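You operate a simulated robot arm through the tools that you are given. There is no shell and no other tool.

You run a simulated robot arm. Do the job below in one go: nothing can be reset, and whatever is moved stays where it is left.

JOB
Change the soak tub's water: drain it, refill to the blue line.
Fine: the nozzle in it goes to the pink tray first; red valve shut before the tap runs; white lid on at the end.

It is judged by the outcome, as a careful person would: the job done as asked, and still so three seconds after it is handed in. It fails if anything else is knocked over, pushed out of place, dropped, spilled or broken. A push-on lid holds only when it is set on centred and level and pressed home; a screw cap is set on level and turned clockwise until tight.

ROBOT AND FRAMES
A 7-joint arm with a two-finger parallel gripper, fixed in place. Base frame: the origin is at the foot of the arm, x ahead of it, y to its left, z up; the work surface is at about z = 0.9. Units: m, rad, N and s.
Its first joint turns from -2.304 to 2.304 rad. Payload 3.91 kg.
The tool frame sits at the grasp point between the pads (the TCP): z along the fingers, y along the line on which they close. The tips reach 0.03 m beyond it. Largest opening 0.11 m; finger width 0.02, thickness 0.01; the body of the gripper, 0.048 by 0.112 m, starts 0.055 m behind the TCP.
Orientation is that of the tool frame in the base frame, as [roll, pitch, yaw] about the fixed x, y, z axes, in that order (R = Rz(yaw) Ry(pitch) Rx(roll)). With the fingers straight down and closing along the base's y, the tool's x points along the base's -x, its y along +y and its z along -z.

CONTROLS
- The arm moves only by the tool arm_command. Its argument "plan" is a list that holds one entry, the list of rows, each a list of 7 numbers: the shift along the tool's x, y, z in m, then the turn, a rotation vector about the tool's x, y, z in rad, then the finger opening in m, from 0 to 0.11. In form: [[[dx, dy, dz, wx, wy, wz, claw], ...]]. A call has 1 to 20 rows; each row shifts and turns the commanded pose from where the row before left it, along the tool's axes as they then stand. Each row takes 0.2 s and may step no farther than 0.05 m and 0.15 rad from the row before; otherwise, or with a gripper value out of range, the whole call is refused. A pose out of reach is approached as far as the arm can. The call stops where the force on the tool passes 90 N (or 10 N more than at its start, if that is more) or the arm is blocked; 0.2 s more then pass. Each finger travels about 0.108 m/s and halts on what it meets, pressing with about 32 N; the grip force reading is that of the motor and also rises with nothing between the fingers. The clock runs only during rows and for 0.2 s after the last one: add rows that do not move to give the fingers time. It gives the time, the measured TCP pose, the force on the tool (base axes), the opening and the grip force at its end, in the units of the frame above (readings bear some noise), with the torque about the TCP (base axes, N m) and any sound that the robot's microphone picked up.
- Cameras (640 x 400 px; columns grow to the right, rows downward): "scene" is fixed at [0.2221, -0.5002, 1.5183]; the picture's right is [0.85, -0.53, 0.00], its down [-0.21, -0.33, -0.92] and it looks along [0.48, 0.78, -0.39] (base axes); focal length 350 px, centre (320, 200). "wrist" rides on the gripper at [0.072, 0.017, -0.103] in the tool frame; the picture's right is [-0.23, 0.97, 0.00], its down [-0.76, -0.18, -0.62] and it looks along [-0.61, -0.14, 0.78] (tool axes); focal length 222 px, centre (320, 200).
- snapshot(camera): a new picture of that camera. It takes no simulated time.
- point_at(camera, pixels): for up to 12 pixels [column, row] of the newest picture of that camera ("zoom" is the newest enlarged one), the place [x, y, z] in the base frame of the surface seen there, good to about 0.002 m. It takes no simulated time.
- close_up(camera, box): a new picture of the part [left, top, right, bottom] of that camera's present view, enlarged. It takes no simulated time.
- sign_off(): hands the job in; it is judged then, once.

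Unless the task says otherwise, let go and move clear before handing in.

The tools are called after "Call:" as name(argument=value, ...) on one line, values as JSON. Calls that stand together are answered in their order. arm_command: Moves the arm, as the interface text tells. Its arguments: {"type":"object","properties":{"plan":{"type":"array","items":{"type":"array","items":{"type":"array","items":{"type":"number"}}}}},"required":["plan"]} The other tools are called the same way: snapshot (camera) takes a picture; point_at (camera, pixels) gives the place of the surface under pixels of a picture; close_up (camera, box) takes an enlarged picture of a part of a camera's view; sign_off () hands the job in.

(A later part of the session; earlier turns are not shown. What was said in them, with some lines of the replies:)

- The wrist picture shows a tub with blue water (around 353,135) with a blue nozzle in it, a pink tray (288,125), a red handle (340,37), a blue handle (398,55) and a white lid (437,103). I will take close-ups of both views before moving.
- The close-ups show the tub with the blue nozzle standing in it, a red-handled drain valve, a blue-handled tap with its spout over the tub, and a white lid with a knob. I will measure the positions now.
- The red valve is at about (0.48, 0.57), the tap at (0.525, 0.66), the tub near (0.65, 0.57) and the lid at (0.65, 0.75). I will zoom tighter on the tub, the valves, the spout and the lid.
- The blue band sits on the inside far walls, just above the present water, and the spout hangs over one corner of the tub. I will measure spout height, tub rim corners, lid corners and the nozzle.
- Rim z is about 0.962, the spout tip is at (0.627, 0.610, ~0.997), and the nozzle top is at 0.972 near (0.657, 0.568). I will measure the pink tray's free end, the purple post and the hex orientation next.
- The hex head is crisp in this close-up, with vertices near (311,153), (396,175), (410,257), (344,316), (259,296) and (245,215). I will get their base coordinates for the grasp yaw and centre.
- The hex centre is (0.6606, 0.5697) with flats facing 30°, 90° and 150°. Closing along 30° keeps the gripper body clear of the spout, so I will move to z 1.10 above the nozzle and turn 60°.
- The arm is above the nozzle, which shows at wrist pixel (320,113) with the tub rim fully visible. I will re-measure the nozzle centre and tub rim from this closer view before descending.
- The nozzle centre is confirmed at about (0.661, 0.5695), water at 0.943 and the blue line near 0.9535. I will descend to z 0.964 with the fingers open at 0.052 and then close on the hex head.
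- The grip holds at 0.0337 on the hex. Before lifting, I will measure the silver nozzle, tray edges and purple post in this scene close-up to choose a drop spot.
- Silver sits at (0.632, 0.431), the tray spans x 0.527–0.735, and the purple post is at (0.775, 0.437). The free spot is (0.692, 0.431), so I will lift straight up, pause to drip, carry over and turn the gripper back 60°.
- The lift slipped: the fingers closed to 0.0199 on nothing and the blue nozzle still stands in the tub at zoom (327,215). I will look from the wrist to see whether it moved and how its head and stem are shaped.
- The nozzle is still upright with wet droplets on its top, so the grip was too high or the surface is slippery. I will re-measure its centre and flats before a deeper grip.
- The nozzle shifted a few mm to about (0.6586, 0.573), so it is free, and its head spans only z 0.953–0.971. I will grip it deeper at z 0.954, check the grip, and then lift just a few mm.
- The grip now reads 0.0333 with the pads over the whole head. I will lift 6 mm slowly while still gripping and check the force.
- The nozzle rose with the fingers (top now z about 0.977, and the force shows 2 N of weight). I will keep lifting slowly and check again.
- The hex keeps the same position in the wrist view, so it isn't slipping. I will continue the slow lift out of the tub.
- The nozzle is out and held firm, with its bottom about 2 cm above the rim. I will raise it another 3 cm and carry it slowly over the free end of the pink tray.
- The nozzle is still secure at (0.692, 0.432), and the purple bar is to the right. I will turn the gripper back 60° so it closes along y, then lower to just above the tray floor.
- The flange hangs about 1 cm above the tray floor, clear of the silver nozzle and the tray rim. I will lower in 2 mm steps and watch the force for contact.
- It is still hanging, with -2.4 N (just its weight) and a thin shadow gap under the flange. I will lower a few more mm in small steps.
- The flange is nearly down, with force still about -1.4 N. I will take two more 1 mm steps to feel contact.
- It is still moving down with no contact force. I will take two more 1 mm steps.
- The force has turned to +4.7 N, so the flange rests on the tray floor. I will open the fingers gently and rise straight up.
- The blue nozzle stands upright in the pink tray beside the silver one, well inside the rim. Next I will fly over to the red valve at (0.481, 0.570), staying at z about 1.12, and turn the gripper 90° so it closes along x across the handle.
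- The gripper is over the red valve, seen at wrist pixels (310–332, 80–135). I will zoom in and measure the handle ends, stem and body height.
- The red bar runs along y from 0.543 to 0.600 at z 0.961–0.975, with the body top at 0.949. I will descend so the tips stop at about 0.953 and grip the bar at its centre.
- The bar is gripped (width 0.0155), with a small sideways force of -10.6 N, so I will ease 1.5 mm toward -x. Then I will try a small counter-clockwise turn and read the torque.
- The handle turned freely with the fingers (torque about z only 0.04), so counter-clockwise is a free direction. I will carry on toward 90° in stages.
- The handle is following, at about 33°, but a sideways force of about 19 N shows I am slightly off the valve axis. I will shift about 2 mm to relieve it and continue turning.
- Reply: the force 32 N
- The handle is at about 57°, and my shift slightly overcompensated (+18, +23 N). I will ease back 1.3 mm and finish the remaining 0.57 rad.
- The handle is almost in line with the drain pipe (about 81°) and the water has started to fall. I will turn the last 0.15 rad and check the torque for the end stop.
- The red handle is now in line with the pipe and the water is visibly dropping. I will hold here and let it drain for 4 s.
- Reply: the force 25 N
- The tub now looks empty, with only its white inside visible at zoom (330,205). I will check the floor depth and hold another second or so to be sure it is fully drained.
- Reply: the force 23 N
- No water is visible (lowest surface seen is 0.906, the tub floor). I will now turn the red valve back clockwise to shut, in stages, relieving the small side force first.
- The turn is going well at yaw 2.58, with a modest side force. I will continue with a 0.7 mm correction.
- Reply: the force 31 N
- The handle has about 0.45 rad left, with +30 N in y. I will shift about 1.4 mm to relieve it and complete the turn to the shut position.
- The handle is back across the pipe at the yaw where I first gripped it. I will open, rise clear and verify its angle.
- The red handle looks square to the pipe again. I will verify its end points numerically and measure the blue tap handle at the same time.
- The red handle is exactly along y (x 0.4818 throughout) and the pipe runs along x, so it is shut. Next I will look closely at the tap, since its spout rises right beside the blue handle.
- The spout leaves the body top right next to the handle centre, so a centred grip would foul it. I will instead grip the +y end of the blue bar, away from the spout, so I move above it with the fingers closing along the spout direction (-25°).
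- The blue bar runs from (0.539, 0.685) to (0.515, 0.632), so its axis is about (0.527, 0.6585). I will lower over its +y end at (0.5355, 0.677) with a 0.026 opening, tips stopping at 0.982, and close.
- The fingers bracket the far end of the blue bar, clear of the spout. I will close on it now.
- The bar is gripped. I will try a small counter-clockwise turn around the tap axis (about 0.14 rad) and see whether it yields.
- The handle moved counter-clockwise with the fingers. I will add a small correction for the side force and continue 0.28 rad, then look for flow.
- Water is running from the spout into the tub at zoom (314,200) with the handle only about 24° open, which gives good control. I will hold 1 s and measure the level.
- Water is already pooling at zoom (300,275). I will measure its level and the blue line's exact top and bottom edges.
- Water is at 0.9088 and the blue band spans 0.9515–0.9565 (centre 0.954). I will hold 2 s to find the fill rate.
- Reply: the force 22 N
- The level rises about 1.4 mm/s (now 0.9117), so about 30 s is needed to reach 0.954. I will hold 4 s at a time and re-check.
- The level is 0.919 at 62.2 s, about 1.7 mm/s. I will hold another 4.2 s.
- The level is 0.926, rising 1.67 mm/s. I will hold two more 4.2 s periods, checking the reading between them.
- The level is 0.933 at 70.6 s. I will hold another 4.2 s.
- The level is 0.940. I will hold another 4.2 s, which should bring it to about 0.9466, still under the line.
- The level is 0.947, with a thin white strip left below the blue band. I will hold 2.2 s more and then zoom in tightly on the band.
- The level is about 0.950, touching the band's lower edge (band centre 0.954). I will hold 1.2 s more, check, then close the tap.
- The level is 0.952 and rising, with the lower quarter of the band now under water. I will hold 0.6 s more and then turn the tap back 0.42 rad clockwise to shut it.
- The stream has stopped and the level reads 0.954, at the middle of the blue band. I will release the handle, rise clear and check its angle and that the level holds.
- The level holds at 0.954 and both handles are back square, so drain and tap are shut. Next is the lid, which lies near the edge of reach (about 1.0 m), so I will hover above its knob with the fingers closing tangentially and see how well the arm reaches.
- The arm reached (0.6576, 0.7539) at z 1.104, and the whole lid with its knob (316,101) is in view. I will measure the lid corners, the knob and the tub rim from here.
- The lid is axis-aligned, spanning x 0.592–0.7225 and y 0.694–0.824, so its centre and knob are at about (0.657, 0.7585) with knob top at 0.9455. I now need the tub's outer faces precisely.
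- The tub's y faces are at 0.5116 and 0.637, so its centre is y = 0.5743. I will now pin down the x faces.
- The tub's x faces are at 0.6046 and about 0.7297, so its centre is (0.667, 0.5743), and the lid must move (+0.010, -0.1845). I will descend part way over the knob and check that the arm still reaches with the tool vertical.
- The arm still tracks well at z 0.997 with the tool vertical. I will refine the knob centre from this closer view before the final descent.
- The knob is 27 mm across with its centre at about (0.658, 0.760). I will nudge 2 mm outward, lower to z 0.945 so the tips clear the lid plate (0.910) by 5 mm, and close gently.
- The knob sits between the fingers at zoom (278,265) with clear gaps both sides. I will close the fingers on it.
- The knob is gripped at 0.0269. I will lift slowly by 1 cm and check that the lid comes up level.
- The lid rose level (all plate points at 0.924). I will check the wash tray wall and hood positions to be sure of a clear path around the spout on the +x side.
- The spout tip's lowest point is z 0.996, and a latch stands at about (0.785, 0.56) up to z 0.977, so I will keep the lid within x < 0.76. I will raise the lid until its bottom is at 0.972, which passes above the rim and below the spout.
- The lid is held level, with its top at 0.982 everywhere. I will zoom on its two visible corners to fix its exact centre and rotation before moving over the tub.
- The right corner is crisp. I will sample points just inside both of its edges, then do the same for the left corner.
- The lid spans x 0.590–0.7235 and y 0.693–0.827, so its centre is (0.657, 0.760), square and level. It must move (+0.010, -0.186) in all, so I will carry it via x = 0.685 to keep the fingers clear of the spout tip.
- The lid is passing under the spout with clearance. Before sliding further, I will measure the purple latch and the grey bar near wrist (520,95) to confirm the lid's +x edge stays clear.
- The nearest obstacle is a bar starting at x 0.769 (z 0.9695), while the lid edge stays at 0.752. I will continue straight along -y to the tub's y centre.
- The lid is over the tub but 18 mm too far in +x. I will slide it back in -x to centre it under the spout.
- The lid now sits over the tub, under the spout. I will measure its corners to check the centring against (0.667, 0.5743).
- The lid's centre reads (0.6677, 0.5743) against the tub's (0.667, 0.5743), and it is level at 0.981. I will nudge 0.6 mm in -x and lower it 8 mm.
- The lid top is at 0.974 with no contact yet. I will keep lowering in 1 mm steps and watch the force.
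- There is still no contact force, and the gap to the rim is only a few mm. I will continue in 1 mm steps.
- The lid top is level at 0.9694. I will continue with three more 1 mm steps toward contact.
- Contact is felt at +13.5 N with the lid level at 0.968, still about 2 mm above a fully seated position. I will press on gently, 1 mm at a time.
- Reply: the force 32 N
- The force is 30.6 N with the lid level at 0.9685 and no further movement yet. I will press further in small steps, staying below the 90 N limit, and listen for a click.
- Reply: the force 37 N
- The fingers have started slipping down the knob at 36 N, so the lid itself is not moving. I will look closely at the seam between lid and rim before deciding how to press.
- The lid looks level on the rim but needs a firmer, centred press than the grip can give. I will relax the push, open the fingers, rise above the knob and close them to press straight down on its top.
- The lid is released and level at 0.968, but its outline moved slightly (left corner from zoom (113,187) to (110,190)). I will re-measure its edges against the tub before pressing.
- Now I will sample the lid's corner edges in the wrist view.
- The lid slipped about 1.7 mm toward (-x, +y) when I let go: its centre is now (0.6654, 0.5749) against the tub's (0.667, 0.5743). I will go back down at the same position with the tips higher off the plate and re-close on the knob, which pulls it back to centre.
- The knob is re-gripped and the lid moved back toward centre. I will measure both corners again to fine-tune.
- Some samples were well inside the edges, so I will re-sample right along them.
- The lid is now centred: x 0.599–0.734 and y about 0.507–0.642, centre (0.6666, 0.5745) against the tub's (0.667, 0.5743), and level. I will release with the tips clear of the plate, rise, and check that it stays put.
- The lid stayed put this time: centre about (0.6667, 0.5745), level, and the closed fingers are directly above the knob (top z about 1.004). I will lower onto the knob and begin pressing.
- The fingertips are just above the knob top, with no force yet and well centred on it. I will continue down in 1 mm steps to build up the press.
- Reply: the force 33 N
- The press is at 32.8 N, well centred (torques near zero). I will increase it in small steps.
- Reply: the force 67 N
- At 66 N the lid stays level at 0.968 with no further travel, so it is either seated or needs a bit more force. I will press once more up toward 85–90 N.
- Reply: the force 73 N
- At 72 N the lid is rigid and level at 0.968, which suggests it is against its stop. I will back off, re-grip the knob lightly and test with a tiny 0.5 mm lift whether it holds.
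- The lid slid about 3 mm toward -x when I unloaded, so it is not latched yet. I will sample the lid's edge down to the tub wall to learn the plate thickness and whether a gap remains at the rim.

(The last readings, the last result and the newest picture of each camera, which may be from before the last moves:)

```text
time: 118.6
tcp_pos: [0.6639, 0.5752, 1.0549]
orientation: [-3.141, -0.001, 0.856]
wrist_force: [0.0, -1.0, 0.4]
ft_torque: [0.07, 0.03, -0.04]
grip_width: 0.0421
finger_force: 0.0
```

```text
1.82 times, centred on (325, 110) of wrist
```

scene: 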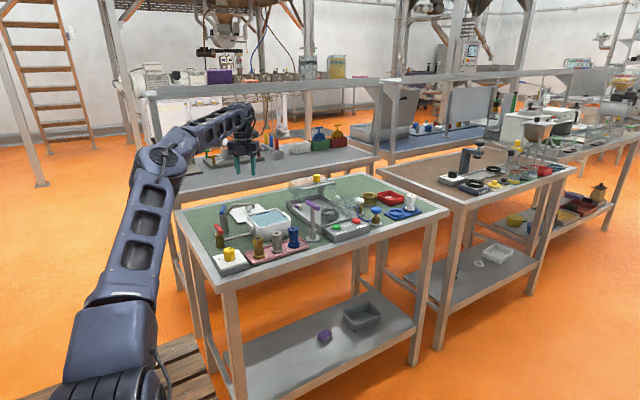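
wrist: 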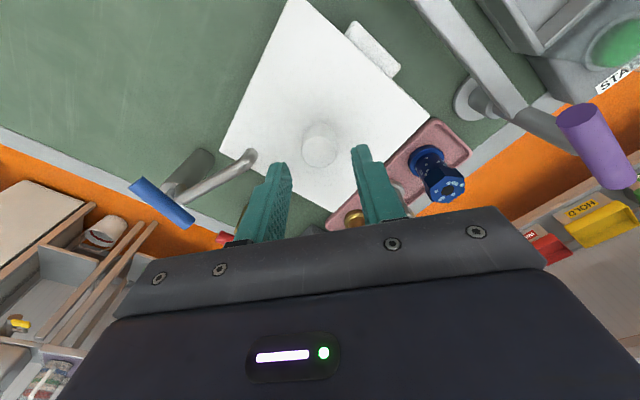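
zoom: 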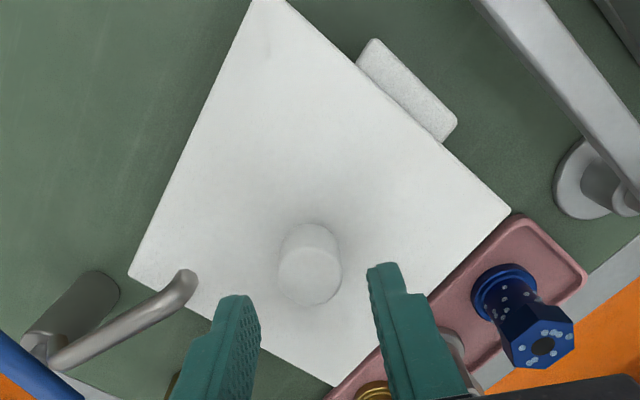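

The plate bottom reads about z 0.964 against the 0.9625 rim, so the lid is down on the rim but has slid about (-4, -2) mm. I will re-grip the knob and use gentle sideways moves to feel the lip's limits inside the tub, which gives the true centre.

Call:
arm_command(plan=[[[-0.004, -0.0017, 0, 0, 0, 0, 0.042], [0, 0, 0.02, 0, 0, 0, 0.042], [0, 0, 0.02, 0, 0, 0, 0.042], [0, 0, 0.012, 0, 0, 0, 0.042], [0, 0, 0, 0, 0, 0, 0.042], [0, 0, 0, 0, 0, 0, 0.032], [0, 0, 0, 0, 0, 0, 0.02], [0, 0, 0, 0, 0, 0, 0.0], [0, 0, 0, 0, 0, 0, 0.0], [0, 0, 0, 0, 0, 0, 0.0]]])

Call:
close_up(camera="scene", box=[235, 190, 305, 240])

Call:
close_up(camera="wrist", box=[220, 60, 460, 240])

```text
time: 120.8
tcp_pos: [0.6622, 0.5733, 1.0037]
orientation: [3.141, 0.001, 0.855]
wrist_force: [-0.2, 0.0, 0.6]
ft_torque: [0.01, 0.0, -0.03]
grip_width: 0.0269
finger_force: 31.5
```

```text
8.00 times, centred on (270, 215) of scene
```

zoom: 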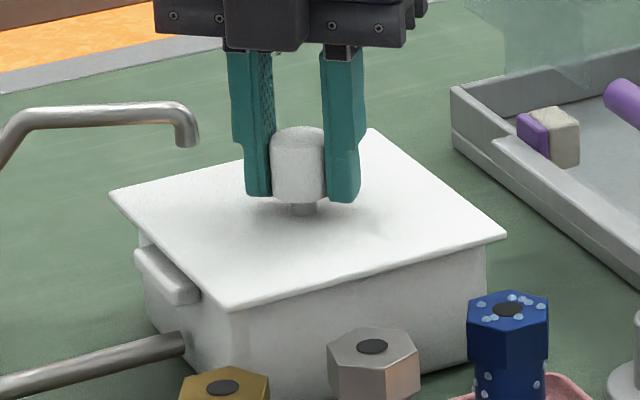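

```text
2.22 times, centred on (340, 150) of wrist
```

zoom: 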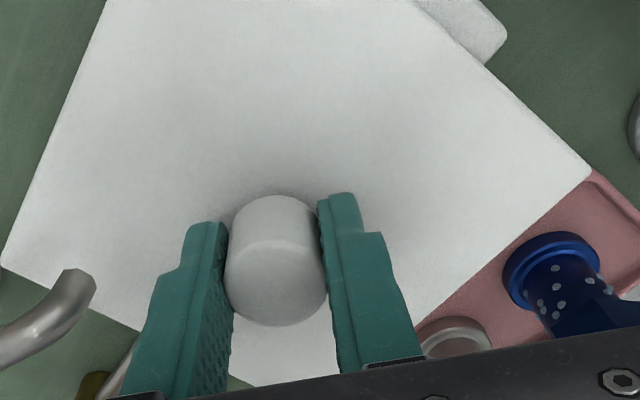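

The knob is gripped with near-zero force. I will probe -x by 1.5 mm first and see if the lip pushes back.

Call:
arm_command(plan=[[[-0.0005, -0.00057, 0, 0, 0, 0, 0.0], [-0.0005, -0.00057, 0, 0, 0, 0, 0.0], [0, 0, 0, 0, 0, 0, 0.0]]])

```text
time: 121.6
tcp_pos: [0.6618, 0.5724, 1.0039]
orientation: [3.141, -0.001, 0.855]
wrist_force: [6.6, 0.7, 3.7]
ft_torque: [0.04, -0.08, -0.33]
grip_width: 0.0268
finger_force: 32.0
```

The lip pushes back with +6.6 N, so this is the -x limit. I will move back +x by 8 mm in small steps and watch for the opposite limit.

Call:
arm_command(plan=[[[0.00099, 0.00113, 0, 0, 0, 0, 0.0], [0.00099, 0.00113, 0, 0, 0, 0, 0.0], [0.00099, 0.00113, 0, 0, 0, 0, 0.0], [0.00099, 0.00113, 0, 0, 0, 0, 0.0], [0, 0, 0, 0, 0, 0, 0.0]]])

```text
time: 122.8
tcp_pos: [0.6645, 0.5726, 1.0044]
orientation: [3.141, 0.001, 0.858]
wrist_force: [-1.4, 0.7, 2.9]
ft_torque: [-0.07, -0.18, -0.03]
grip_width: 0.0269
finger_force: 32.1
```

There is no contact yet at about the centre. I will continue +x by 2 mm.

Call:
arm_command(plan=[[[0.00066, 0.00075, 0, 0, 0, 0, 0.0], [0.00066, 0.00075, 0, 0, 0, 0, 0.0], [0, 0, 0, 0, 0, 0, 0.0]]])

```text
time: 123.6
tcp_pos: [0.6678, 0.5733, 1.0037]
orientation: [3.14, -0.002, 0.857]
wrist_force: [-2.1, -1.3, 9.3]
ft_torque: [-0.35, -0.06, -0.08]
grip_width: 0.0271
finger_force: 32.3
```

Now at +2.6 mm the upward force has grown to 9 N, hinting at contact on the +x side. I will go 1 mm further and look.

Call:
arm_command(plan=[[[0.00066, 0.00075, 0, 0, 0, 0, 0.0], [0, 0, 0, 0, 0, 0, 0.0]]])

Call:
close_up(camera="scene", box=[235, 190, 305, 240])

```text
time: 124.2
tcp_pos: [0.6689, 0.5738, 1.0033]
orientation: [3.141, -0.002, 0.856]
wrist_force: [-4.3, 0.7, 12.6]
ft_torque: [-0.19, -0.14, -0.12]
grip_width: 0.027
finger_force: 31.4
```

```text
8.00 times, centred on (270, 215) of scene
```

zoom: 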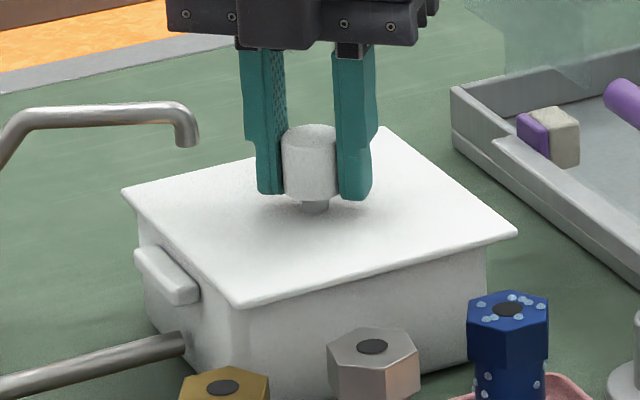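

The sideways force matches sliding friction under 12 N of downward load, so there is no hard limit here yet. I will ease up 0.6 mm and go on another 2 mm.

Call:
arm_command(plan=[[[0, 0, -0.0006, 0, 0, 0, 0.0], [0.00066, 0.00075, 0, 0, 0, 0, 0.0], [0.00066, 0.00075, 0, 0, 0, 0, 0.0], [0, 0, 0, 0, 0, 0, 0.0]]])

```text
time: 125.2
tcp_pos: [0.6705, 0.5737, 1.0044]
orientation: [-3.14, 0.001, 0.857]
wrist_force: [-12.7, 3.3, 8.3]
ft_torque: [-0.29, 0.09, -0.13]
grip_width: 0.0272
finger_force: 32.3
```

That is the +x limit (-12.7 N at +5.6 mm from my press position, against the -x limit at -5.4 mm), so my x centring was right. I will return to x centre and probe the y limits the same way.

Call:
arm_command(plan=[[[-0.00092, -0.00105, -0.0004, 0, 0, 0, 0.0], [-0.00092, -0.00105, 0, 0, 0, 0, 0.0], [-0.00092, -0.00105, 0, 0, 0, 0, 0.0], [-0.00092, -0.00105, 0, 0, 0, 0, 0.0], [0, 0, 0, 0, 0, 0, 0.0]]])

Call:
arm_command(plan=[[[-0.00075, 0.00066, 0, 0, 0, 0, 0.0], [-0.00075, 0.00066, 0, 0, 0, 0, 0.0], [0, 0, 0, 0, 0, 0, 0.0]]])

```text
time: 126.4
tcp_pos: [0.666, 0.5726, 1.0053]
orientation: [-3.14, 0.0, 0.855]
wrist_force: [-0.5, 0.4, -0.6]
ft_torque: [0.01, -0.03, 0.0]
grip_width: 0.0272
finger_force: 32.0
```

```text
time: 127.2
tcp_pos: [0.6667, 0.5722, 1.0039]
orientation: [-3.141, 0.0, 0.856]
wrist_force: [0.6, 1.2, 0.2]
ft_torque: [0.07, 0.0, -0.08]
grip_width: 0.0269
finger_force: 32.4
```

There is no y contact yet at about -3.9 mm. I will continue -y in 1 mm steps.

Call:
arm_command(plan=[[[-0.00075, 0.00066, 0, 0, 0, 0, 0.0], [0, 0, 0, 0, 0, 0, 0.0]]])

Call:
arm_command(plan=[[[-0.0006, 0.00053, 0, 0, 0, 0, 0.0], [0, 0, 0, 0, 0, 0, 0.0]]])

```text
time: 127.8
tcp_pos: [0.666, 0.5707, 1.0032]
orientation: [3.141, -0.001, 0.857]
wrist_force: [1.5, 11.2, 0.4]
ft_torque: [0.46, 0.01, -0.17]
grip_width: 0.0267
finger_force: 32.1
```

```text
time: 128.4
tcp_pos: [0.6672, 0.5714, 1.0042]
orientation: [3.141, -0.002, 0.859]
wrist_force: [5.3, 22.0, 5.4]
ft_torque: [0.67, -0.1, -0.15]
grip_width: 0.0271
finger_force: 32.1
```

The -y limit is at about -4.1 mm (11 N at -4.9, 22 N at -5.7). I will now go the other way and find the +y limit.

Call:
arm_command(plan=[[[0.0015, -0.00131, 0, 0, 0, 0, 0.0], [0.0015, -0.00131, 0, 0, 0, 0, 0.0], [0.0015, -0.00131, 0, 0, 0, 0, 0.0], [0.0015, -0.00131, 0, 0, 0, 0, 0.0], [0, 0, 0, 0, 0, 0, 0.0]]])

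Call:
arm_command(plan=[[[0.00075, -0.00066, 0, 0, 0, 0, 0.0], [0.00075, -0.00066, 0, 0, 0, 0, 0.0], [0, 0, 0, 0, 0, 0, 0.0]]])

Call:
arm_command(plan=[[[0.00075, -0.00066, 0, 0, 0, 0, 0.0], [0, 0, 0, 0, 0, 0, 0.0]]])

```text
time: 129.6
tcp_pos: [0.6663, 0.5782, 1.004]
orientation: [-3.141, 0.0, 0.853]
wrist_force: [-0.5, -0.5, 2.9]
ft_torque: [-0.02, 0.19, -0.01]
grip_width: 0.0269
finger_force: 32.2
```

```text
time: 130.4
tcp_pos: [0.667, 0.579, 1.0035]
orientation: [3.14, 0.0, 0.855]
wrist_force: [-1.6, -3.5, 2.4]
ft_torque: [-0.24, -0.09, -0.13]
grip_width: 0.0268
finger_force: 32.2
```

```text
time: 131.0
tcp_pos: [0.6659, 0.5804, 1.0044]
orientation: [3.14, 0.001, 0.854]
wrist_force: [-4.0, -10.3, 0.4]
ft_torque: [-0.39, 0.05, -0.33]
grip_width: 0.0268
finger_force: 32.2
```

The +y limit is at about +4.2 mm, so the lip has roughly ±4–5 mm play and my press position was centred within 0.2 mm in both axes. I will return to centre and press gently while still gripping, then check the height.

Call:
arm_command(plan=[[[-0.00097, 0.00085, 0, 0, 0, 0, 0.0], [-0.00097, 0.00085, 0, 0, 0, 0, 0.0], [-0.00097, 0.00085, 0, 0, 0, 0, 0.0], [-0.00097, 0.00085, 0, 0, 0, 0, 0.0], [0, 0, 0, 0, 0, 0, 0.0]]])

Call:
close_up(camera="scene", box=[235, 190, 305, 240])

Call:
close_up(camera="wrist", box=[170, 0, 490, 220])

```text
time: 132.2
tcp_pos: [0.6638, 0.5762, 1.0028]
orientation: [-3.14, -0.001, 0.857]
wrist_force: [-0.4, 1.1, 0.2]
ft_torque: [0.08, -0.02, 0.01]
grip_width: 0.0269
finger_force: 32.3
```

```text
8.00 times, centred on (270, 215) of scene
```

zoom: 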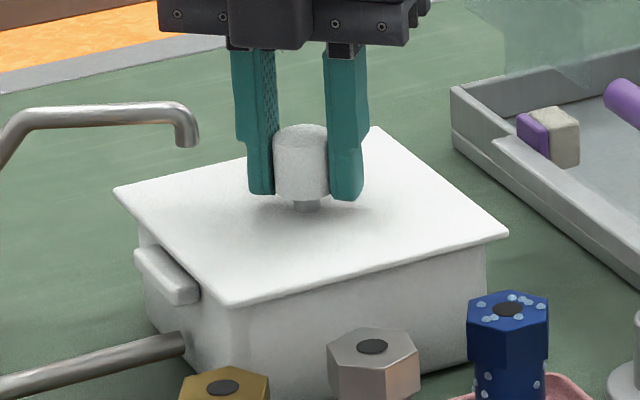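

```text
1.82 times, centred on (330, 110) of wrist
```

zoom: 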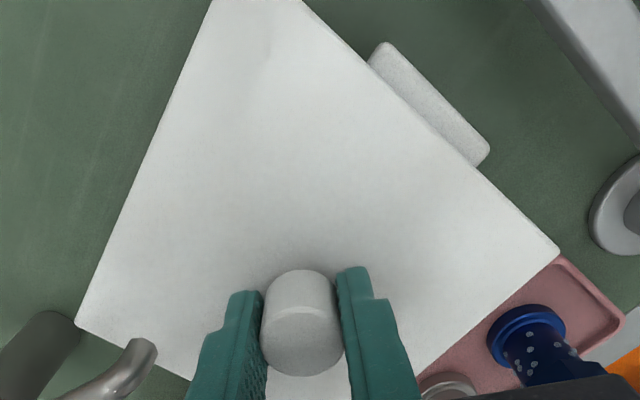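

The lid is back at centre with near-zero forces. The lid's +x edge and the tub's handle edge may not be quite parallel in the wrist view, so I will check the yaw numerically.

Call:
close_up(camera="wrist", box=[320, 0, 480, 140])

Call:
point_at(camera="zoom", pixels=[[30, 30], [100, 100], [200, 195], [300, 285], [380, 355], [140, 30], [190, 75], [240, 125], [290, 180], [120, 60], [180, 120], [250, 190]])

```text
2.86 times, centred on (400, 70) of wrist
```

zoom: 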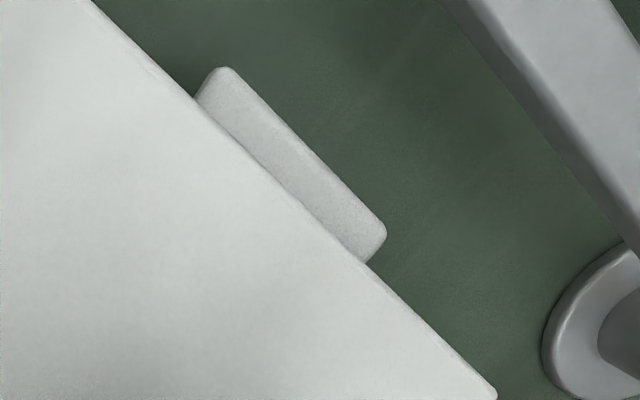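

```text
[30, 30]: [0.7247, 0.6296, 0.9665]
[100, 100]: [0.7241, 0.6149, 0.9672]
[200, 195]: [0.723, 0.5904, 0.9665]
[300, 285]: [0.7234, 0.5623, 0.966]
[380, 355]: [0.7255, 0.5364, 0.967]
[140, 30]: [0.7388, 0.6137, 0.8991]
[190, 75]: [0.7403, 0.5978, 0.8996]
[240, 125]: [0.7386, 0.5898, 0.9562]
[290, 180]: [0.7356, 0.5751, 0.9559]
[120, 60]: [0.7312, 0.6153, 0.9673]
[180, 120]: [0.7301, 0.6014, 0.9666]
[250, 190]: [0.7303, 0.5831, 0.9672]
```

I will sample closer along each of the two lines.

Call:
point_at(camera="zoom", pixels=[[105, 20], [150, 64], [200, 113], [250, 161], [300, 210], [350, 258], [400, 306], [450, 355], [485, 388]])

Call:
point_at(camera="zoom", pixels=[[228, 76], [245, 93], [265, 113], [285, 133], [305, 153], [325, 173], [345, 193], [365, 213], [378, 228]])

```text
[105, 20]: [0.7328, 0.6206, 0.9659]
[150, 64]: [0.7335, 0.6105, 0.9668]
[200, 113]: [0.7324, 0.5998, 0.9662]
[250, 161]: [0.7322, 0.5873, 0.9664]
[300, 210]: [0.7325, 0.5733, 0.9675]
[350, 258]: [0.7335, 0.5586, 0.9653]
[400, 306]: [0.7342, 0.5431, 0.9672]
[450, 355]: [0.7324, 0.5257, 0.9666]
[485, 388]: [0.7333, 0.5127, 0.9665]
```

```text
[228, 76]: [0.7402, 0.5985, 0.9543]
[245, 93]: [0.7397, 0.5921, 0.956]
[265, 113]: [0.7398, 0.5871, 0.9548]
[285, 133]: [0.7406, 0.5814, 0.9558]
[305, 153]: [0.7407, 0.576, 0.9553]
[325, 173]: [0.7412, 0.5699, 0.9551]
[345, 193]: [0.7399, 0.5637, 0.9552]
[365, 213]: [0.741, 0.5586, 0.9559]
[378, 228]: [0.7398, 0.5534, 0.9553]
```

The lid edge (x 0.733 throughout) and the handle edge (x 0.740 throughout) are parallel, so yaw is right too. I will release at this centred position, then press again from above with the side force nulled and a slow release.

Call:
arm_command(plan=[[[0, 0, 0, 0, 0, 0, 0.03], [0, 0, 0, 0, 0, 0, 0.036], [0, 0, 0, 0, 0, 0, 0.042], [0, 0, -0.01, 0, 0, 0, 0.042], [0, 0, -0.02, 0, 0, 0, 0.042], [0, 0, -0.018, 0, 0, 0, 0.042], [0, 0, 0, 0, 0, 0, 0.042], [0, 0, 0, 0, 0, 0, 0.0], [0, 0, 0, 0, 0, 0, 0.0], [0, 0, 0, 0, 0, 0, 0.0]]])

Call:
close_up(camera="scene", box=[235, 190, 305, 240])

Call:
close_up(camera="wrist", box=[210, 0, 450, 220])

Call:
point_at(camera="zoom", pixels=[[285, 230], [300, 225], [290, 240], [310, 235], [280, 245], [200, 200], [400, 200], [300, 100], [230, 300]])

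```text
time: 134.4
tcp_pos: [0.6659, 0.5774, 1.0516]
orientation: [-3.141, 0.0, 0.856]
wrist_force: [-0.6, 0.2, -0.2]
ft_torque: [-0.03, 0.0, 0.02]
grip_width: 0.0
finger_force: 32.1
```

```text
8.00 times, centred on (270, 215) of scene
```

zoom: 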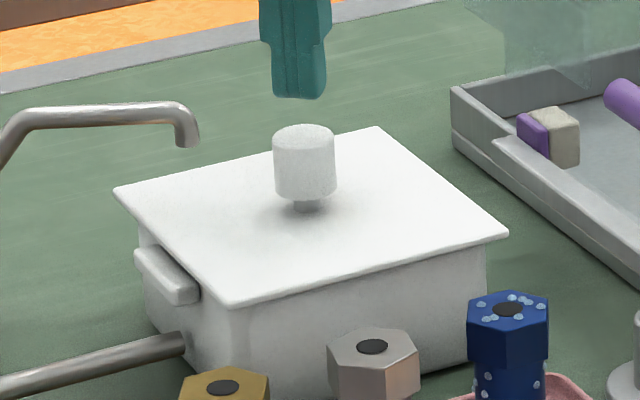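

```text
1.82 times, centred on (330, 110) of wrist
```

zoom: 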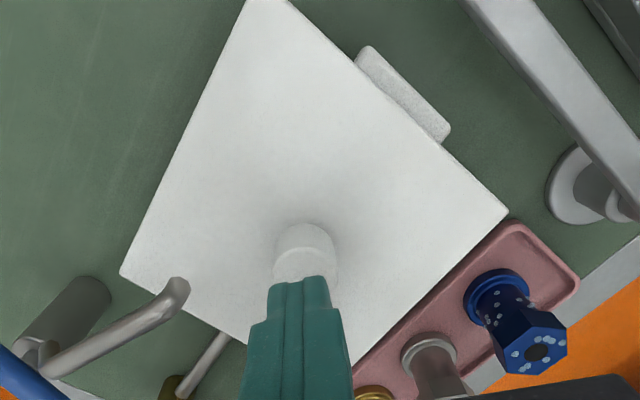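

```text
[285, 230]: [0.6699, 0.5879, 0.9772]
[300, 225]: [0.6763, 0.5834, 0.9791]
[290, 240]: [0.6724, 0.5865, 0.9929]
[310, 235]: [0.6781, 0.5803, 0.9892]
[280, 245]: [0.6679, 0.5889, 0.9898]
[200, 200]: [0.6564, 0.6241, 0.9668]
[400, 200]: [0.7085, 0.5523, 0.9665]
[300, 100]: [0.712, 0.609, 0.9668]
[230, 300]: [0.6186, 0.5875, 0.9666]
```

The lid is centred and the wrist reads its top very consistently at 0.9667, about 4.9 mm over the rim, so it may still be about 1 mm short of home. I will press again from above, nulling the side force as I go.

Call:
arm_command(plan=[[[0, 0, 0.01, 0, 0, 0, 0.0], [0, 0, 0.005, 0, 0, 0, 0.0], [0, 0, 0.002, 0, 0, 0, 0.0], [0, 0, 0.001, 0, 0, 0, 0.0], [0, 0, 0.001, 0, 0, 0, 0.0], [0, 0, 0, 0, 0, 0, 0.0]]])

Call:
arm_command(plan=[[[0, 0, 0.001, 0, 0, 0, 0.0], [0, 0, 0.0005, 0, 0, 0, 0.0], [0, 0, 0, 0, 0, 0, 0.0]]])

```text
time: 135.8
tcp_pos: [0.6646, 0.5748, 1.0333]
orientation: [3.141, -0.001, 0.854]
wrist_force: [-0.8, -0.1, 9.1]
ft_torque: [-0.02, 0.01, -0.03]
grip_width: 0.0001
finger_force: 32.4
```

```text
time: 136.6
tcp_pos: [0.6658, 0.5757, 1.0345]
orientation: [3.141, -0.005, 0.857]
wrist_force: [0.3, 1.7, 26.7]
ft_torque: [-0.02, 0.02, 0.0]
grip_width: 0.0
finger_force: 31.9
```

The press is 26.7 N, purely vertical. I will add more in two stages.

Call:
arm_command(plan=[[[0, 0, 0.0008, 0, 0, 0, 0.0], [0, 0, 0.0007, 0, 0, 0, 0.0], [0, 0, 0, 0, 0, 0, 0.0]]])

Call:
arm_command(plan=[[[0.0004, 0.0003, 0.0007, 0, 0, 0, 0.0], [0, 0, 0.0006, 0, 0, 0, 0.0], [0, 0, 0, 0, 0, 0, 0.0]]])

Call:
close_up(camera="wrist", box=[210, 0, 450, 220])

Call:
point_at(camera="zoom", pixels=[[200, 200], [400, 200], [300, 100], [200, 150], [250, 60], [350, 120], [450, 220], [170, 240]])

```text
time: 137.4
tcp_pos: [0.6656, 0.5747, 1.0338]
orientation: [-3.141, -0.006, 0.858]
wrist_force: [2.4, 8.7, 52.1]
ft_torque: [0.22, -0.04, 0.01]
grip_width: 0.0
finger_force: 32.5
```

```text
time: 138.2
tcp_pos: [0.6647, 0.575, 1.034]
orientation: [3.141, -0.006, 0.857]
wrist_force: [-3.4, 6.2, 66.6]
ft_torque: [0.08, 0.19, -0.09]
grip_width: 0.0002
finger_force: 32.1
```

```text
1.82 times, centred on (330, 110) of wrist
```

zoom: 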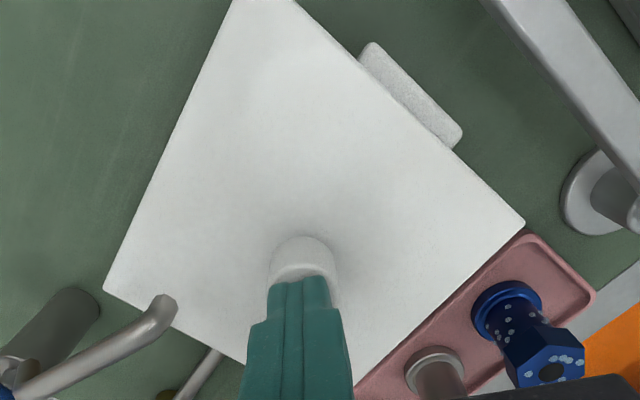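

```text
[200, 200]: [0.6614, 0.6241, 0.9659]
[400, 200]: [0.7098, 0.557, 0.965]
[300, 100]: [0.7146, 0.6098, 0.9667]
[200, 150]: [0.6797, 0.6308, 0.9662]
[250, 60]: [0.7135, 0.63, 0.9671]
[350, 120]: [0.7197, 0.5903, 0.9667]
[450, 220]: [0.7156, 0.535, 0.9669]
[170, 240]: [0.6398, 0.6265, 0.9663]
```

The lid still reads 0.9665 at 67 N. I will push on to the upper 80s once, staying under the 90 N limit.

Call:
arm_command(plan=[[[-0.0001, -0.0003, 0.0007, 0, 0, 0, 0.0], [0, 0, 0.0006, 0, 0, 0, 0.0], [0, 0, 0, 0, 0, 0, 0.0]]])

Call:
close_up(camera="wrist", box=[210, 0, 450, 220])

Call:
point_at(camera="zoom", pixels=[[200, 200], [400, 200], [300, 100], [200, 150], [250, 60], [350, 120], [450, 220], [170, 240]])

```text
time: 139.0
tcp_pos: [0.6648, 0.5758, 1.0334]
orientation: [3.141, -0.008, 0.856]
wrist_force: [3.0, 2.5, 76.7]
ft_torque: [-0.1, 0.09, 0.11]
grip_width: 0.0
finger_force: 32.2
```

```text
1.82 times, centred on (330, 110) of wrist
```

zoom: 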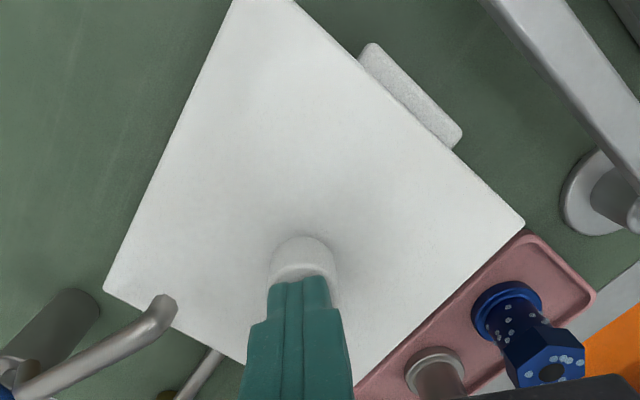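

```text
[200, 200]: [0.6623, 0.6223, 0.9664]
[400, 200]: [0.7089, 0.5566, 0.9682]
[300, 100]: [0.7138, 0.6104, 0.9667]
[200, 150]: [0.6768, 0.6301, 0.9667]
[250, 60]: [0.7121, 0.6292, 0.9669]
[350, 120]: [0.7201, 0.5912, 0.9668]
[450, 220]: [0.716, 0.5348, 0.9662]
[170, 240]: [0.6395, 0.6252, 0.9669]
```

At 77 N the lid is still rigid at 0.9667, with side forces below 4 N, so it is bottomed on the rim. I will unload slowly in small steps so it does not slip this time.

Call:
arm_command(plan=[[[0, 0, -0.0008, 0, 0, 0, 0.0], [0, 0, -0.0008, 0, 0, 0, 0.0], [0, 0, -0.0008, 0, 0, 0, 0.0], [0, 0, 0, 0, 0, 0, 0.0]]])

Call:
arm_command(plan=[[[0, 0, -0.0008, 0, 0, 0, 0.0], [0, 0, -0.0008, 0, 0, 0, 0.0], [0, 0, -0.0008, 0, 0, 0, 0.0], [0, 0, 0, 0, 0, 0, 0.0]]])

```text
time: 140.0
tcp_pos: [0.6649, 0.5747, 1.0344]
orientation: [3.142, -0.005, 0.855]
wrist_force: [10.1, 0.2, 62.9]
ft_torque: [-0.09, -0.24, 0.02]
grip_width: 0.0001
finger_force: 32.3
```

```text
time: 141.0
tcp_pos: [0.6654, 0.5752, 1.0334]
orientation: [3.141, 0.0, 0.858]
wrist_force: [7.0, 7.2, 48.6]
ft_torque: [0.19, -0.21, -0.02]
grip_width: 0.0
finger_force: 31.3
```

The force is coming down slowly (49 N), with about 10 N of sideways load. I will null that and continue the slow release.

Call:
arm_command(plan=[[[0.0005, 0, -0.0006, 0, 0, 0, 0.0], [0, 0, -0.0006, 0, 0, 0, 0.0], [0, 0, 0, 0, 0, 0, 0.0]]])

Call:
arm_command(plan=[[[0, 0, -0.0006, 0, 0, 0, 0.0], [0, 0, -0.0006, 0, 0, 0, 0.0], [0, 0, 0, 0, 0, 0, 0.0]]])

```text
time: 141.8
tcp_pos: [0.6649, 0.575, 1.0324]
orientation: [-3.141, -0.001, 0.856]
wrist_force: [-0.5, 1.0, 33.2]
ft_torque: [0.02, 0.0, 0.06]
grip_width: 0.0001
finger_force: 32.5
```

```text
time: 142.6
tcp_pos: [0.6667, 0.5748, 1.0343]
orientation: [-3.141, 0.002, 0.855]
wrist_force: [-2.8, -2.1, 8.7]
ft_torque: [-0.06, 0.04, -0.02]
grip_width: 0.0
finger_force: 31.9
```

The load is down to 8.7 N with negligible side force. I will lift off slowly and check the lid's position.

Call:
arm_command(plan=[[[0, 0, -0.0005, 0, 0, 0, 0.0], [0, 0, -0.0005, 0, 0, 0, 0.0], [0, 0, -0.001, 0, 0, 0, 0.0], [0, 0, -0.004, 0, 0, 0, 0.0], [0, 0, -0.008, 0, 0, 0, 0.0], [0, 0, -0.01, 0, 0, 0, 0.0], [0, 0, 0, 0, 0, 0, 0.0]]])

Call:
close_up(camera="scene", box=[235, 190, 305, 240])

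Call:
close_up(camera="wrist", box=[210, 0, 450, 220])

Call:
point_at(camera="zoom", pixels=[[200, 200], [400, 200], [300, 100], [200, 150], [250, 60], [350, 120], [450, 220], [170, 240]])

```text
time: 144.2
tcp_pos: [0.665, 0.5758, 1.0589]
orientation: [-3.142, 0.0, 0.857]
wrist_force: [0.4, -0.1, 0.6]
ft_torque: [-0.01, 0.04, 0.0]
grip_width: 0.0002
finger_force: 32.6
```

```text
8.00 times, centred on (270, 215) of scene
```

zoom: 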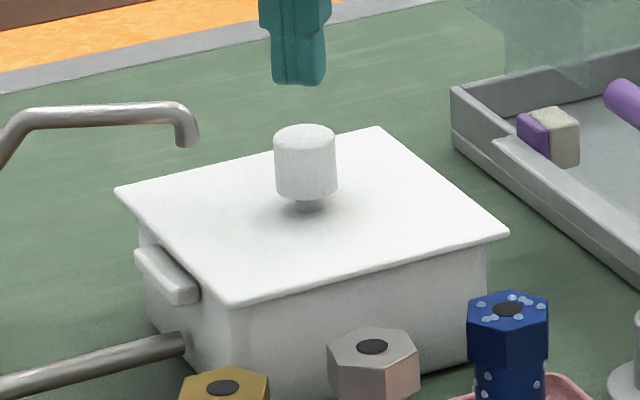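

```text
1.82 times, centred on (330, 110) of wrist
```

zoom: 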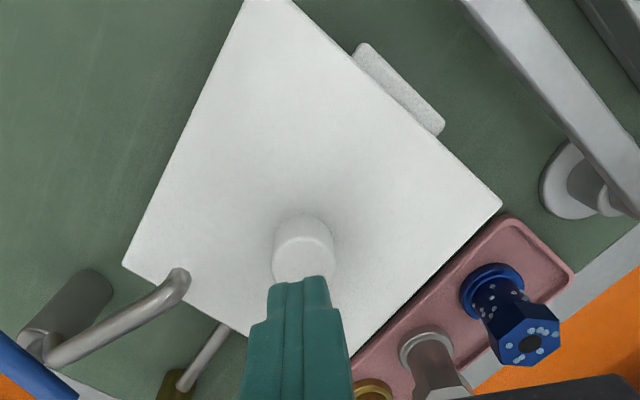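

```text
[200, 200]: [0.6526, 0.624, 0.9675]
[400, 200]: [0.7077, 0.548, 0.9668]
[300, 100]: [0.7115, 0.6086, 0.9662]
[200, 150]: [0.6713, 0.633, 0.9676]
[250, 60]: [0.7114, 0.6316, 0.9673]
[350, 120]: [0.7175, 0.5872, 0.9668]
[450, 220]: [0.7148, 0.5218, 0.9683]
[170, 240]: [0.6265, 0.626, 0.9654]
```

The lid stayed centred and level this time (corners at zoom (114,188), (508,233), (232,306); top 0.967). I will do a gentle hold test: grip the knob and command just a 0.5 mm lift, reading the force.

Call:
arm_command(plan=[[[-0.0006, 0, 0, 0, 0, 0, 0.042], [0, 0, 0, 0, 0, 0, 0.042], [0, 0, 0.02, 0, 0, 0, 0.042], [0, 0, 0.02, 0, 0, 0, 0.042], [0, 0, 0.0145, 0, 0, 0, 0.042], [0, 0, 0, 0, 0, 0, 0.042], [0, 0, 0, 0, 0, 0, 0.034], [0, 0, 0, 0, 0, 0, 0.03], [0, 0, 0, 0, 0, 0, 0.02], [0, 0, 0, 0, 0, 0, 0.0], [0, 0, 0, 0, 0, 0, 0.0]]])

Call:
arm_command(plan=[[[0, 0, -0.0005, 0, 0, 0, 0.0], [0, 0, 0, 0, 0, 0, 0.0]]])

```text
time: 146.6
tcp_pos: [0.6666, 0.575, 1.0045]
orientation: [-3.141, 0.001, 0.856]
wrist_force: [0.1, 0.1, -0.3]
ft_torque: [-0.02, 0.01, -0.01]
grip_width: 0.0267
finger_force: 31.4
```

```text
time: 147.2
tcp_pos: [0.6645, 0.5749, 1.0051]
orientation: [-3.141, 0.0, 0.856]
wrist_force: [0.2, -0.3, 0.0]
ft_torque: [0.0, 0.0, 0.0]
grip_width: 0.0268
finger_force: 31.6
```

There is no resistance at 0.5 mm. I will lift another 1 mm to tell a loose lid from a held one.

Call:
arm_command(plan=[[[0, 0, -0.001, 0, 0, 0, 0.0], [0, 0, 0, 0, 0, 0, 0.0], [0, 0, 0, 0, 0, 0, 0.0]]])

Call:
close_up(camera="wrist", box=[210, 0, 450, 220])

Call:
point_at(camera="zoom", pixels=[[200, 150], [400, 180], [300, 100], [200, 100], [250, 60], [350, 120], [450, 200], [170, 200]])

```text
time: 148.0
tcp_pos: [0.6657, 0.5762, 1.005]
orientation: [3.141, -0.001, 0.855]
wrist_force: [-0.5, -1.5, 0.3]
ft_torque: [0.0, -0.01, -0.03]
grip_width: 0.0269
finger_force: 32.0
```

```text
1.82 times, centred on (330, 110) of wrist
```

zoom: 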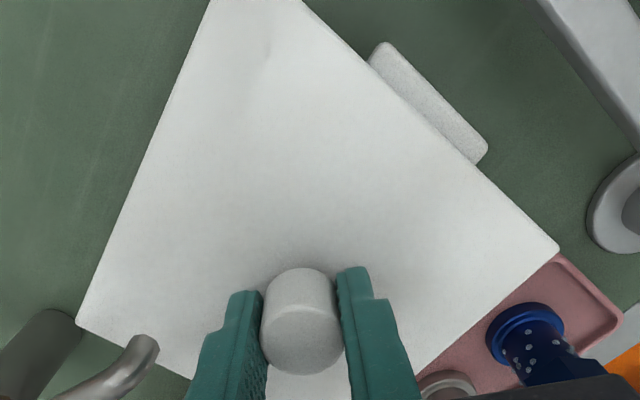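

```text
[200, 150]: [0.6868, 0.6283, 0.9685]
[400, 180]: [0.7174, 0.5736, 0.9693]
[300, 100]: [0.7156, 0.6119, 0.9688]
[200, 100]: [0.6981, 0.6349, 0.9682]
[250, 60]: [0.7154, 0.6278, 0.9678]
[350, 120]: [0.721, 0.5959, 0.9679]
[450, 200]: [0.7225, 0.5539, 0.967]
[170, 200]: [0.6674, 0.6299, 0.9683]
```

The lid rose 1.5 mm with no resistance, so it is a loosely lipped lid that simply rests on the rim. Its seated top at 0.9667 fits a 5 mm plate on the 0.962 rim, so I will set it back down at centre and press it down gently while still gripping.

Call:
arm_command(plan=[[[0, 0, 0.0008, 0, 0, 0, 0.0], [0, 0, 0.0008, 0, 0, 0, 0.0], [0, 0, 0.0006, 0, 0, 0, 0.0], [0, 0, 0, 0, 0, 0, 0.0]]])

Call:
arm_command(plan=[[[0, 0, 0.0008, 0, 0, 0, 0.0], [0, 0, 0.0006, 0, 0, 0, 0.0], [0, 0, 0, 0, 0, 0, 0.0]]])

Call:
close_up(camera="scene", box=[235, 190, 305, 240])

```text
time: 149.0
tcp_pos: [0.6649, 0.5762, 1.0043]
orientation: [-3.141, -0.002, 0.856]
wrist_force: [0.1, 1.6, 4.9]
ft_torque: [-0.33, -0.04, -0.08]
grip_width: 0.0269
finger_force: 31.9
```

```text
time: 149.8
tcp_pos: [0.6646, 0.5769, 1.0043]
orientation: [3.141, -0.004, 0.858]
wrist_force: [-2.7, 6.8, 28.7]
ft_torque: [-0.21, -0.08, -0.09]
grip_width: 0.0269
finger_force: 32.0
```

```text
8.00 times, centred on (270, 215) of scene
```

zoom: 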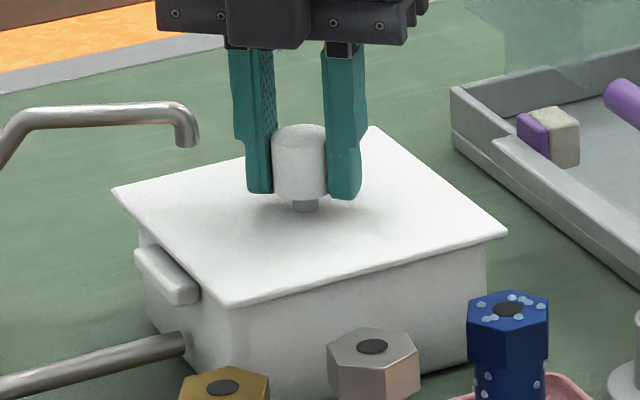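

The lid is pressed at 29 N and sits within about 1 mm of centre. I will relax the push, nudge 0.4 mm to null the side force, release with the tips clear of the plate and rise.

Call:
arm_command(plan=[[[0.0003, -0.0003, -0.0006, 0, 0, 0, 0.0], [0, 0, -0.0006, 0, 0, 0, 0.0], [0, 0, 0, 0, 0, 0, 0.0]]])

```text
time: 150.6
tcp_pos: [0.6647, 0.5754, 1.0044]
orientation: [3.14, 0.0, 0.855]
wrist_force: [-4.5, 0.3, 23.4]
ft_torque: [0.18, 0.26, -0.1]
grip_width: 0.0268
finger_force: 32.2
```

Call:
arm_command(plan=[[[0, 0, -0.0005, 0, 0, 0, 0.0], [-0.0001, -0.0002, -0.0005, 0, 0, 0, 0.0], [0, 0, 0, 0, 0, 0, 0.0]]])

```text
time: 151.4
tcp_pos: [0.6654, 0.576, 1.004]
orientation: [3.141, 0.0, 0.855]
wrist_force: [-1.1, 0.0, 9.6]
ft_torque: [0.24, 0.12, -0.07]
grip_width: 0.0267
finger_force: 32.4
```

The push is down to 9.6 N with almost no side force. I will ease half a millimetre more, then open and rise.

Call:
arm_command(plan=[[[0, 0, -0.0005, 0, 0, 0, 0.0], [0, 0, 0, 0, 0, 0, 0.0], [0, 0, 0, 0, 0, 0, 0.03], [0, 0, 0, 0, 0, 0, 0.036], [0, 0, 0, 0, 0, 0, 0.042], [0, 0, -0.008, 0, 0, 0, 0.042], [0, 0, -0.02, 0, 0, 0, 0.042], [0, 0, -0.02, 0, 0, 0, 0.042], [0, 0, 0, 0, 0, 0, 0.042]]])

Call:
close_up(camera="scene", box=[235, 190, 305, 240])

Call:
close_up(camera="wrist", box=[210, 0, 450, 220])

Call:
point_at(camera="zoom", pixels=[[200, 200], [400, 200], [300, 100], [200, 150], [250, 60], [350, 120], [450, 220], [170, 240], [300, 260]])

```text
time: 153.4
tcp_pos: [0.6649, 0.5762, 1.0519]
orientation: [-3.141, 0.001, 0.856]
wrist_force: [0.4, 0.1, 0.1]
ft_torque: [-0.01, 0.0, 0.01]
grip_width: 0.042
finger_force: 0.1
```

```text
8.00 times, centred on (270, 215) of scene
```

zoom: 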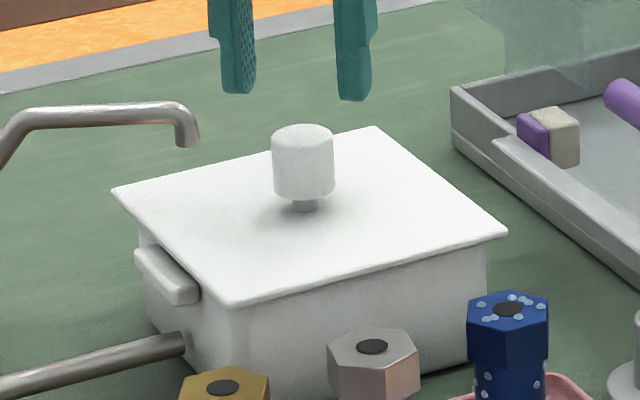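

```text
1.82 times, centred on (330, 110) of wrist
```

zoom: 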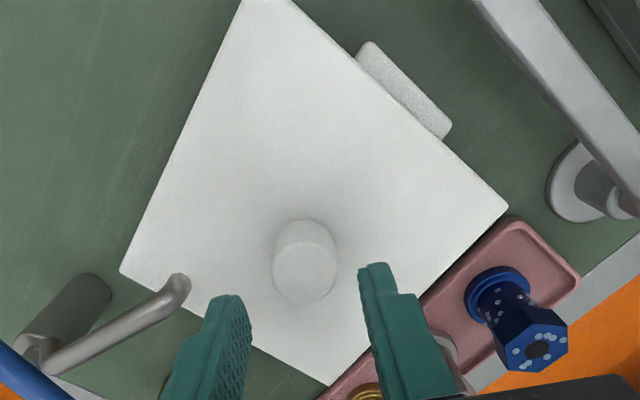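

```text
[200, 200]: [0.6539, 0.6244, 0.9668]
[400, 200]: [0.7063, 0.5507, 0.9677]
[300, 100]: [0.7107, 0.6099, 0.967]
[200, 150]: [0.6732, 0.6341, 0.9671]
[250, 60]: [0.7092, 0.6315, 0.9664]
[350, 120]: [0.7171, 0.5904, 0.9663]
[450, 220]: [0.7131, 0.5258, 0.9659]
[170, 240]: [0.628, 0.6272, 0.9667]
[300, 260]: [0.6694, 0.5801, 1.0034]
```

The lid is on: level at 0.9667 at every sampled point and within about 1 mm of centre. I will rise well clear and take a last look at everything.

Call:
arm_command(plan=[[[0, 0, -0.03, 0, 0, 0, 0.042], [0, 0, -0.04, 0, 0, 0, 0.042], [0, 0, -0.045, 0, 0, 0, 0.042], [0, 0, -0.045, 0, 0, 0, 0.042], [0, 0, -0.03, 0, 0, 0, 0.042], [0, 0, 0, 0, 0, 0, 0.042]]])

Call:
snapshot(camera="scene")

Call:
close_up(camera="wrist", box=[150, 0, 470, 220])

Call:
close_up(camera="scene", box=[195, 170, 335, 270])

```text
time: 154.8
tcp_pos: [0.6671, 0.5761, 1.2443]
orientation: [-3.141, 0.0, 0.855]
wrist_force: [0.1, -0.2, -0.4]
ft_torque: [0.02, 0.01, 0.01]
grip_width: 0.0421
finger_force: 0.0
```

```text
taken
```

scene: 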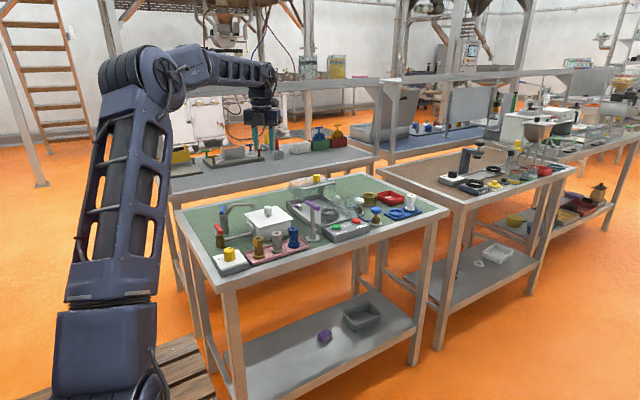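

```text
1.82 times, centred on (310, 110) of wrist
```

zoom: 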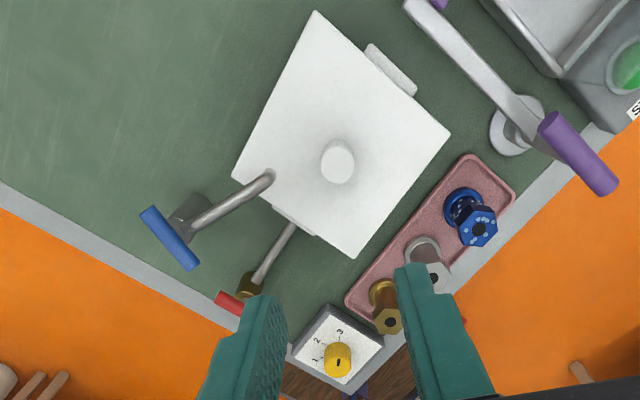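

```text
4.00 times, centred on (265, 220) of scene
```

zoom: 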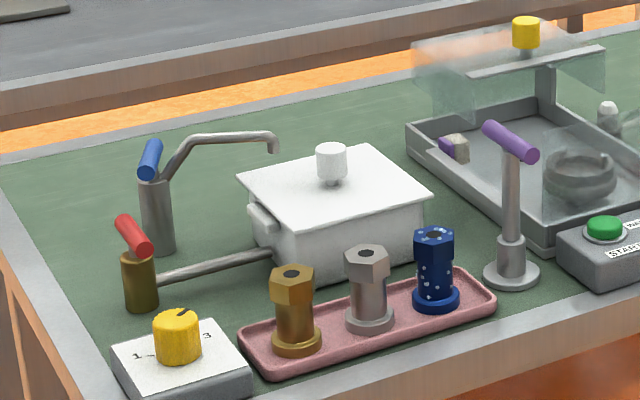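

Everything looks right: nozzle in the pink tray, red and blue handles square, lid on. I will do one last numeric check of lid centring against the tub handles and the valve angles.

Call:
close_up(camera="wrist", box=[255, 5, 385, 150])

Call:
point_at(camera="wrist", pixels=[[308, 9], [385, 122], [332, 190], [264, 148], [350, 72], [296, 80], [300, 170], [360, 155], [231, 170], [253, 192], [270, 215], [320, 141]])

Call:
close_up(camera="scene", box=[243, 205, 283, 235])

Call:
point_at(camera="zoom", pixels=[[72, 120], [135, 184], [205, 256], [255, 306], [275, 308], [350, 287], [450, 261], [550, 236], [220, 330], [300, 360], [180, 330], [500, 320]])

```text
2.76 times, centred on (320, 78) of wrist
```

zoom: 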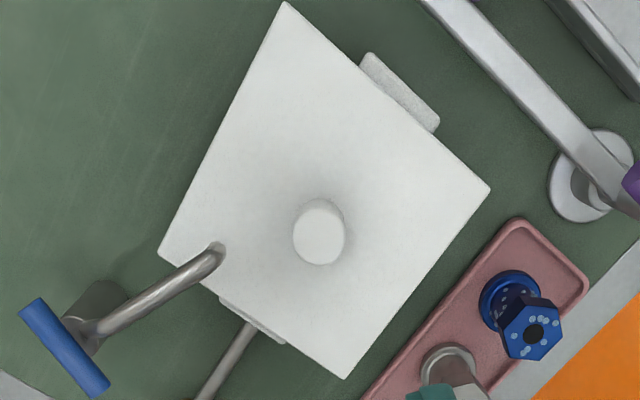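

```text
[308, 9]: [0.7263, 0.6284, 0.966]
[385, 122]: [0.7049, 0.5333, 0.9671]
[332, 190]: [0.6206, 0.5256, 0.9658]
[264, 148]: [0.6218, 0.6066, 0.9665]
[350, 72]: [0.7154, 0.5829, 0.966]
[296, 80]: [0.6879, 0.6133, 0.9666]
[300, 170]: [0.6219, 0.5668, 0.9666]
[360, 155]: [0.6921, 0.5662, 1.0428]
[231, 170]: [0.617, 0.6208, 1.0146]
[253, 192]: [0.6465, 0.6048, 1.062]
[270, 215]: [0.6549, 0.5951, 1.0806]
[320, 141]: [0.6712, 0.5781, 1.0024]
```

```text
13.33 times, centred on (263, 220) of scene
```

zoom: 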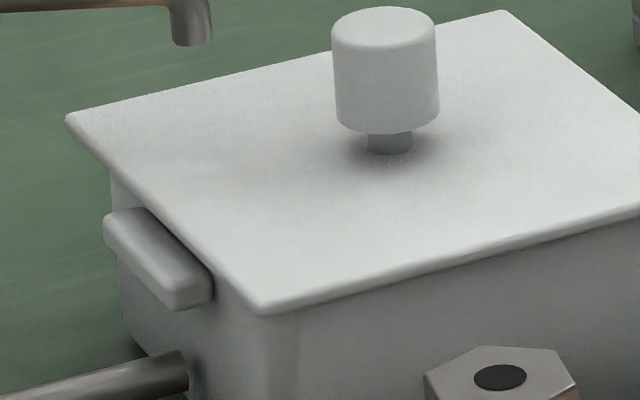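

```text
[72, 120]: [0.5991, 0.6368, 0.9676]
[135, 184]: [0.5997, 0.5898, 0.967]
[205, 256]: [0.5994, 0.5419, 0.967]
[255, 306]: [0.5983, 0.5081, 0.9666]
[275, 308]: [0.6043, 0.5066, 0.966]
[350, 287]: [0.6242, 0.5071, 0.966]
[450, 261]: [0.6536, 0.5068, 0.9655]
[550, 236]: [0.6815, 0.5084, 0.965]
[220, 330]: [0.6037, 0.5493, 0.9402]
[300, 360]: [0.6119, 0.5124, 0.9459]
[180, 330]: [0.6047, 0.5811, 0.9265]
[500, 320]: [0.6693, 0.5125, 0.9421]
```

Before handing in, the readings agree: the lid is level and within 1 mm of centre (x from 0.599, y from 0.507), and the tub has not moved (faces at 0.6045 and 0.5125). The level was 0.954 on the blue line before the lid went on, both valves are shut, the nozzle is in the pink tray and the arm is clear. One caveat: the lid never clicked or held, even pressed at 77 N, and lifted freely in a test, so it rests on the rim by its lip. I am handing the job in.

Call:
sign_off()

```text
The job is handed in.
```

The soak tub's water is changed and the job is handed in. The lid rests on the tub but isn't locked on.

- **Nozzle:** it went to the pink tray first and stands upright beside the silver one. My first grip slipped and shifted it a few millimetres inside the tub. The second grip held.
- **Drain:** I opened the red valve, let the tub empty until no water was visible, and shut the valve before touching the tap.
- **Refill:** I filled to about z 0.954, the middle of the blue line, then shut the tap. The level was steady when I checked it before the lid went on.
- **Lid:** it sits level on the rim, within about 1 mm of centre. It slid a few millimetres twice while I was placing it, so I re-centred it. I pressed it at up to 77 N when centred, but it never clicked or held. When I tested it, it lifted with no resistance. I set it back down, pressed it at about 29 N, and left it resting on the rim, kept in place only by its lip. If the lid was meant to snap on, that part is not done.

In the final pictures nothing else looked moved or spilled, and the arm was clear of the bench.
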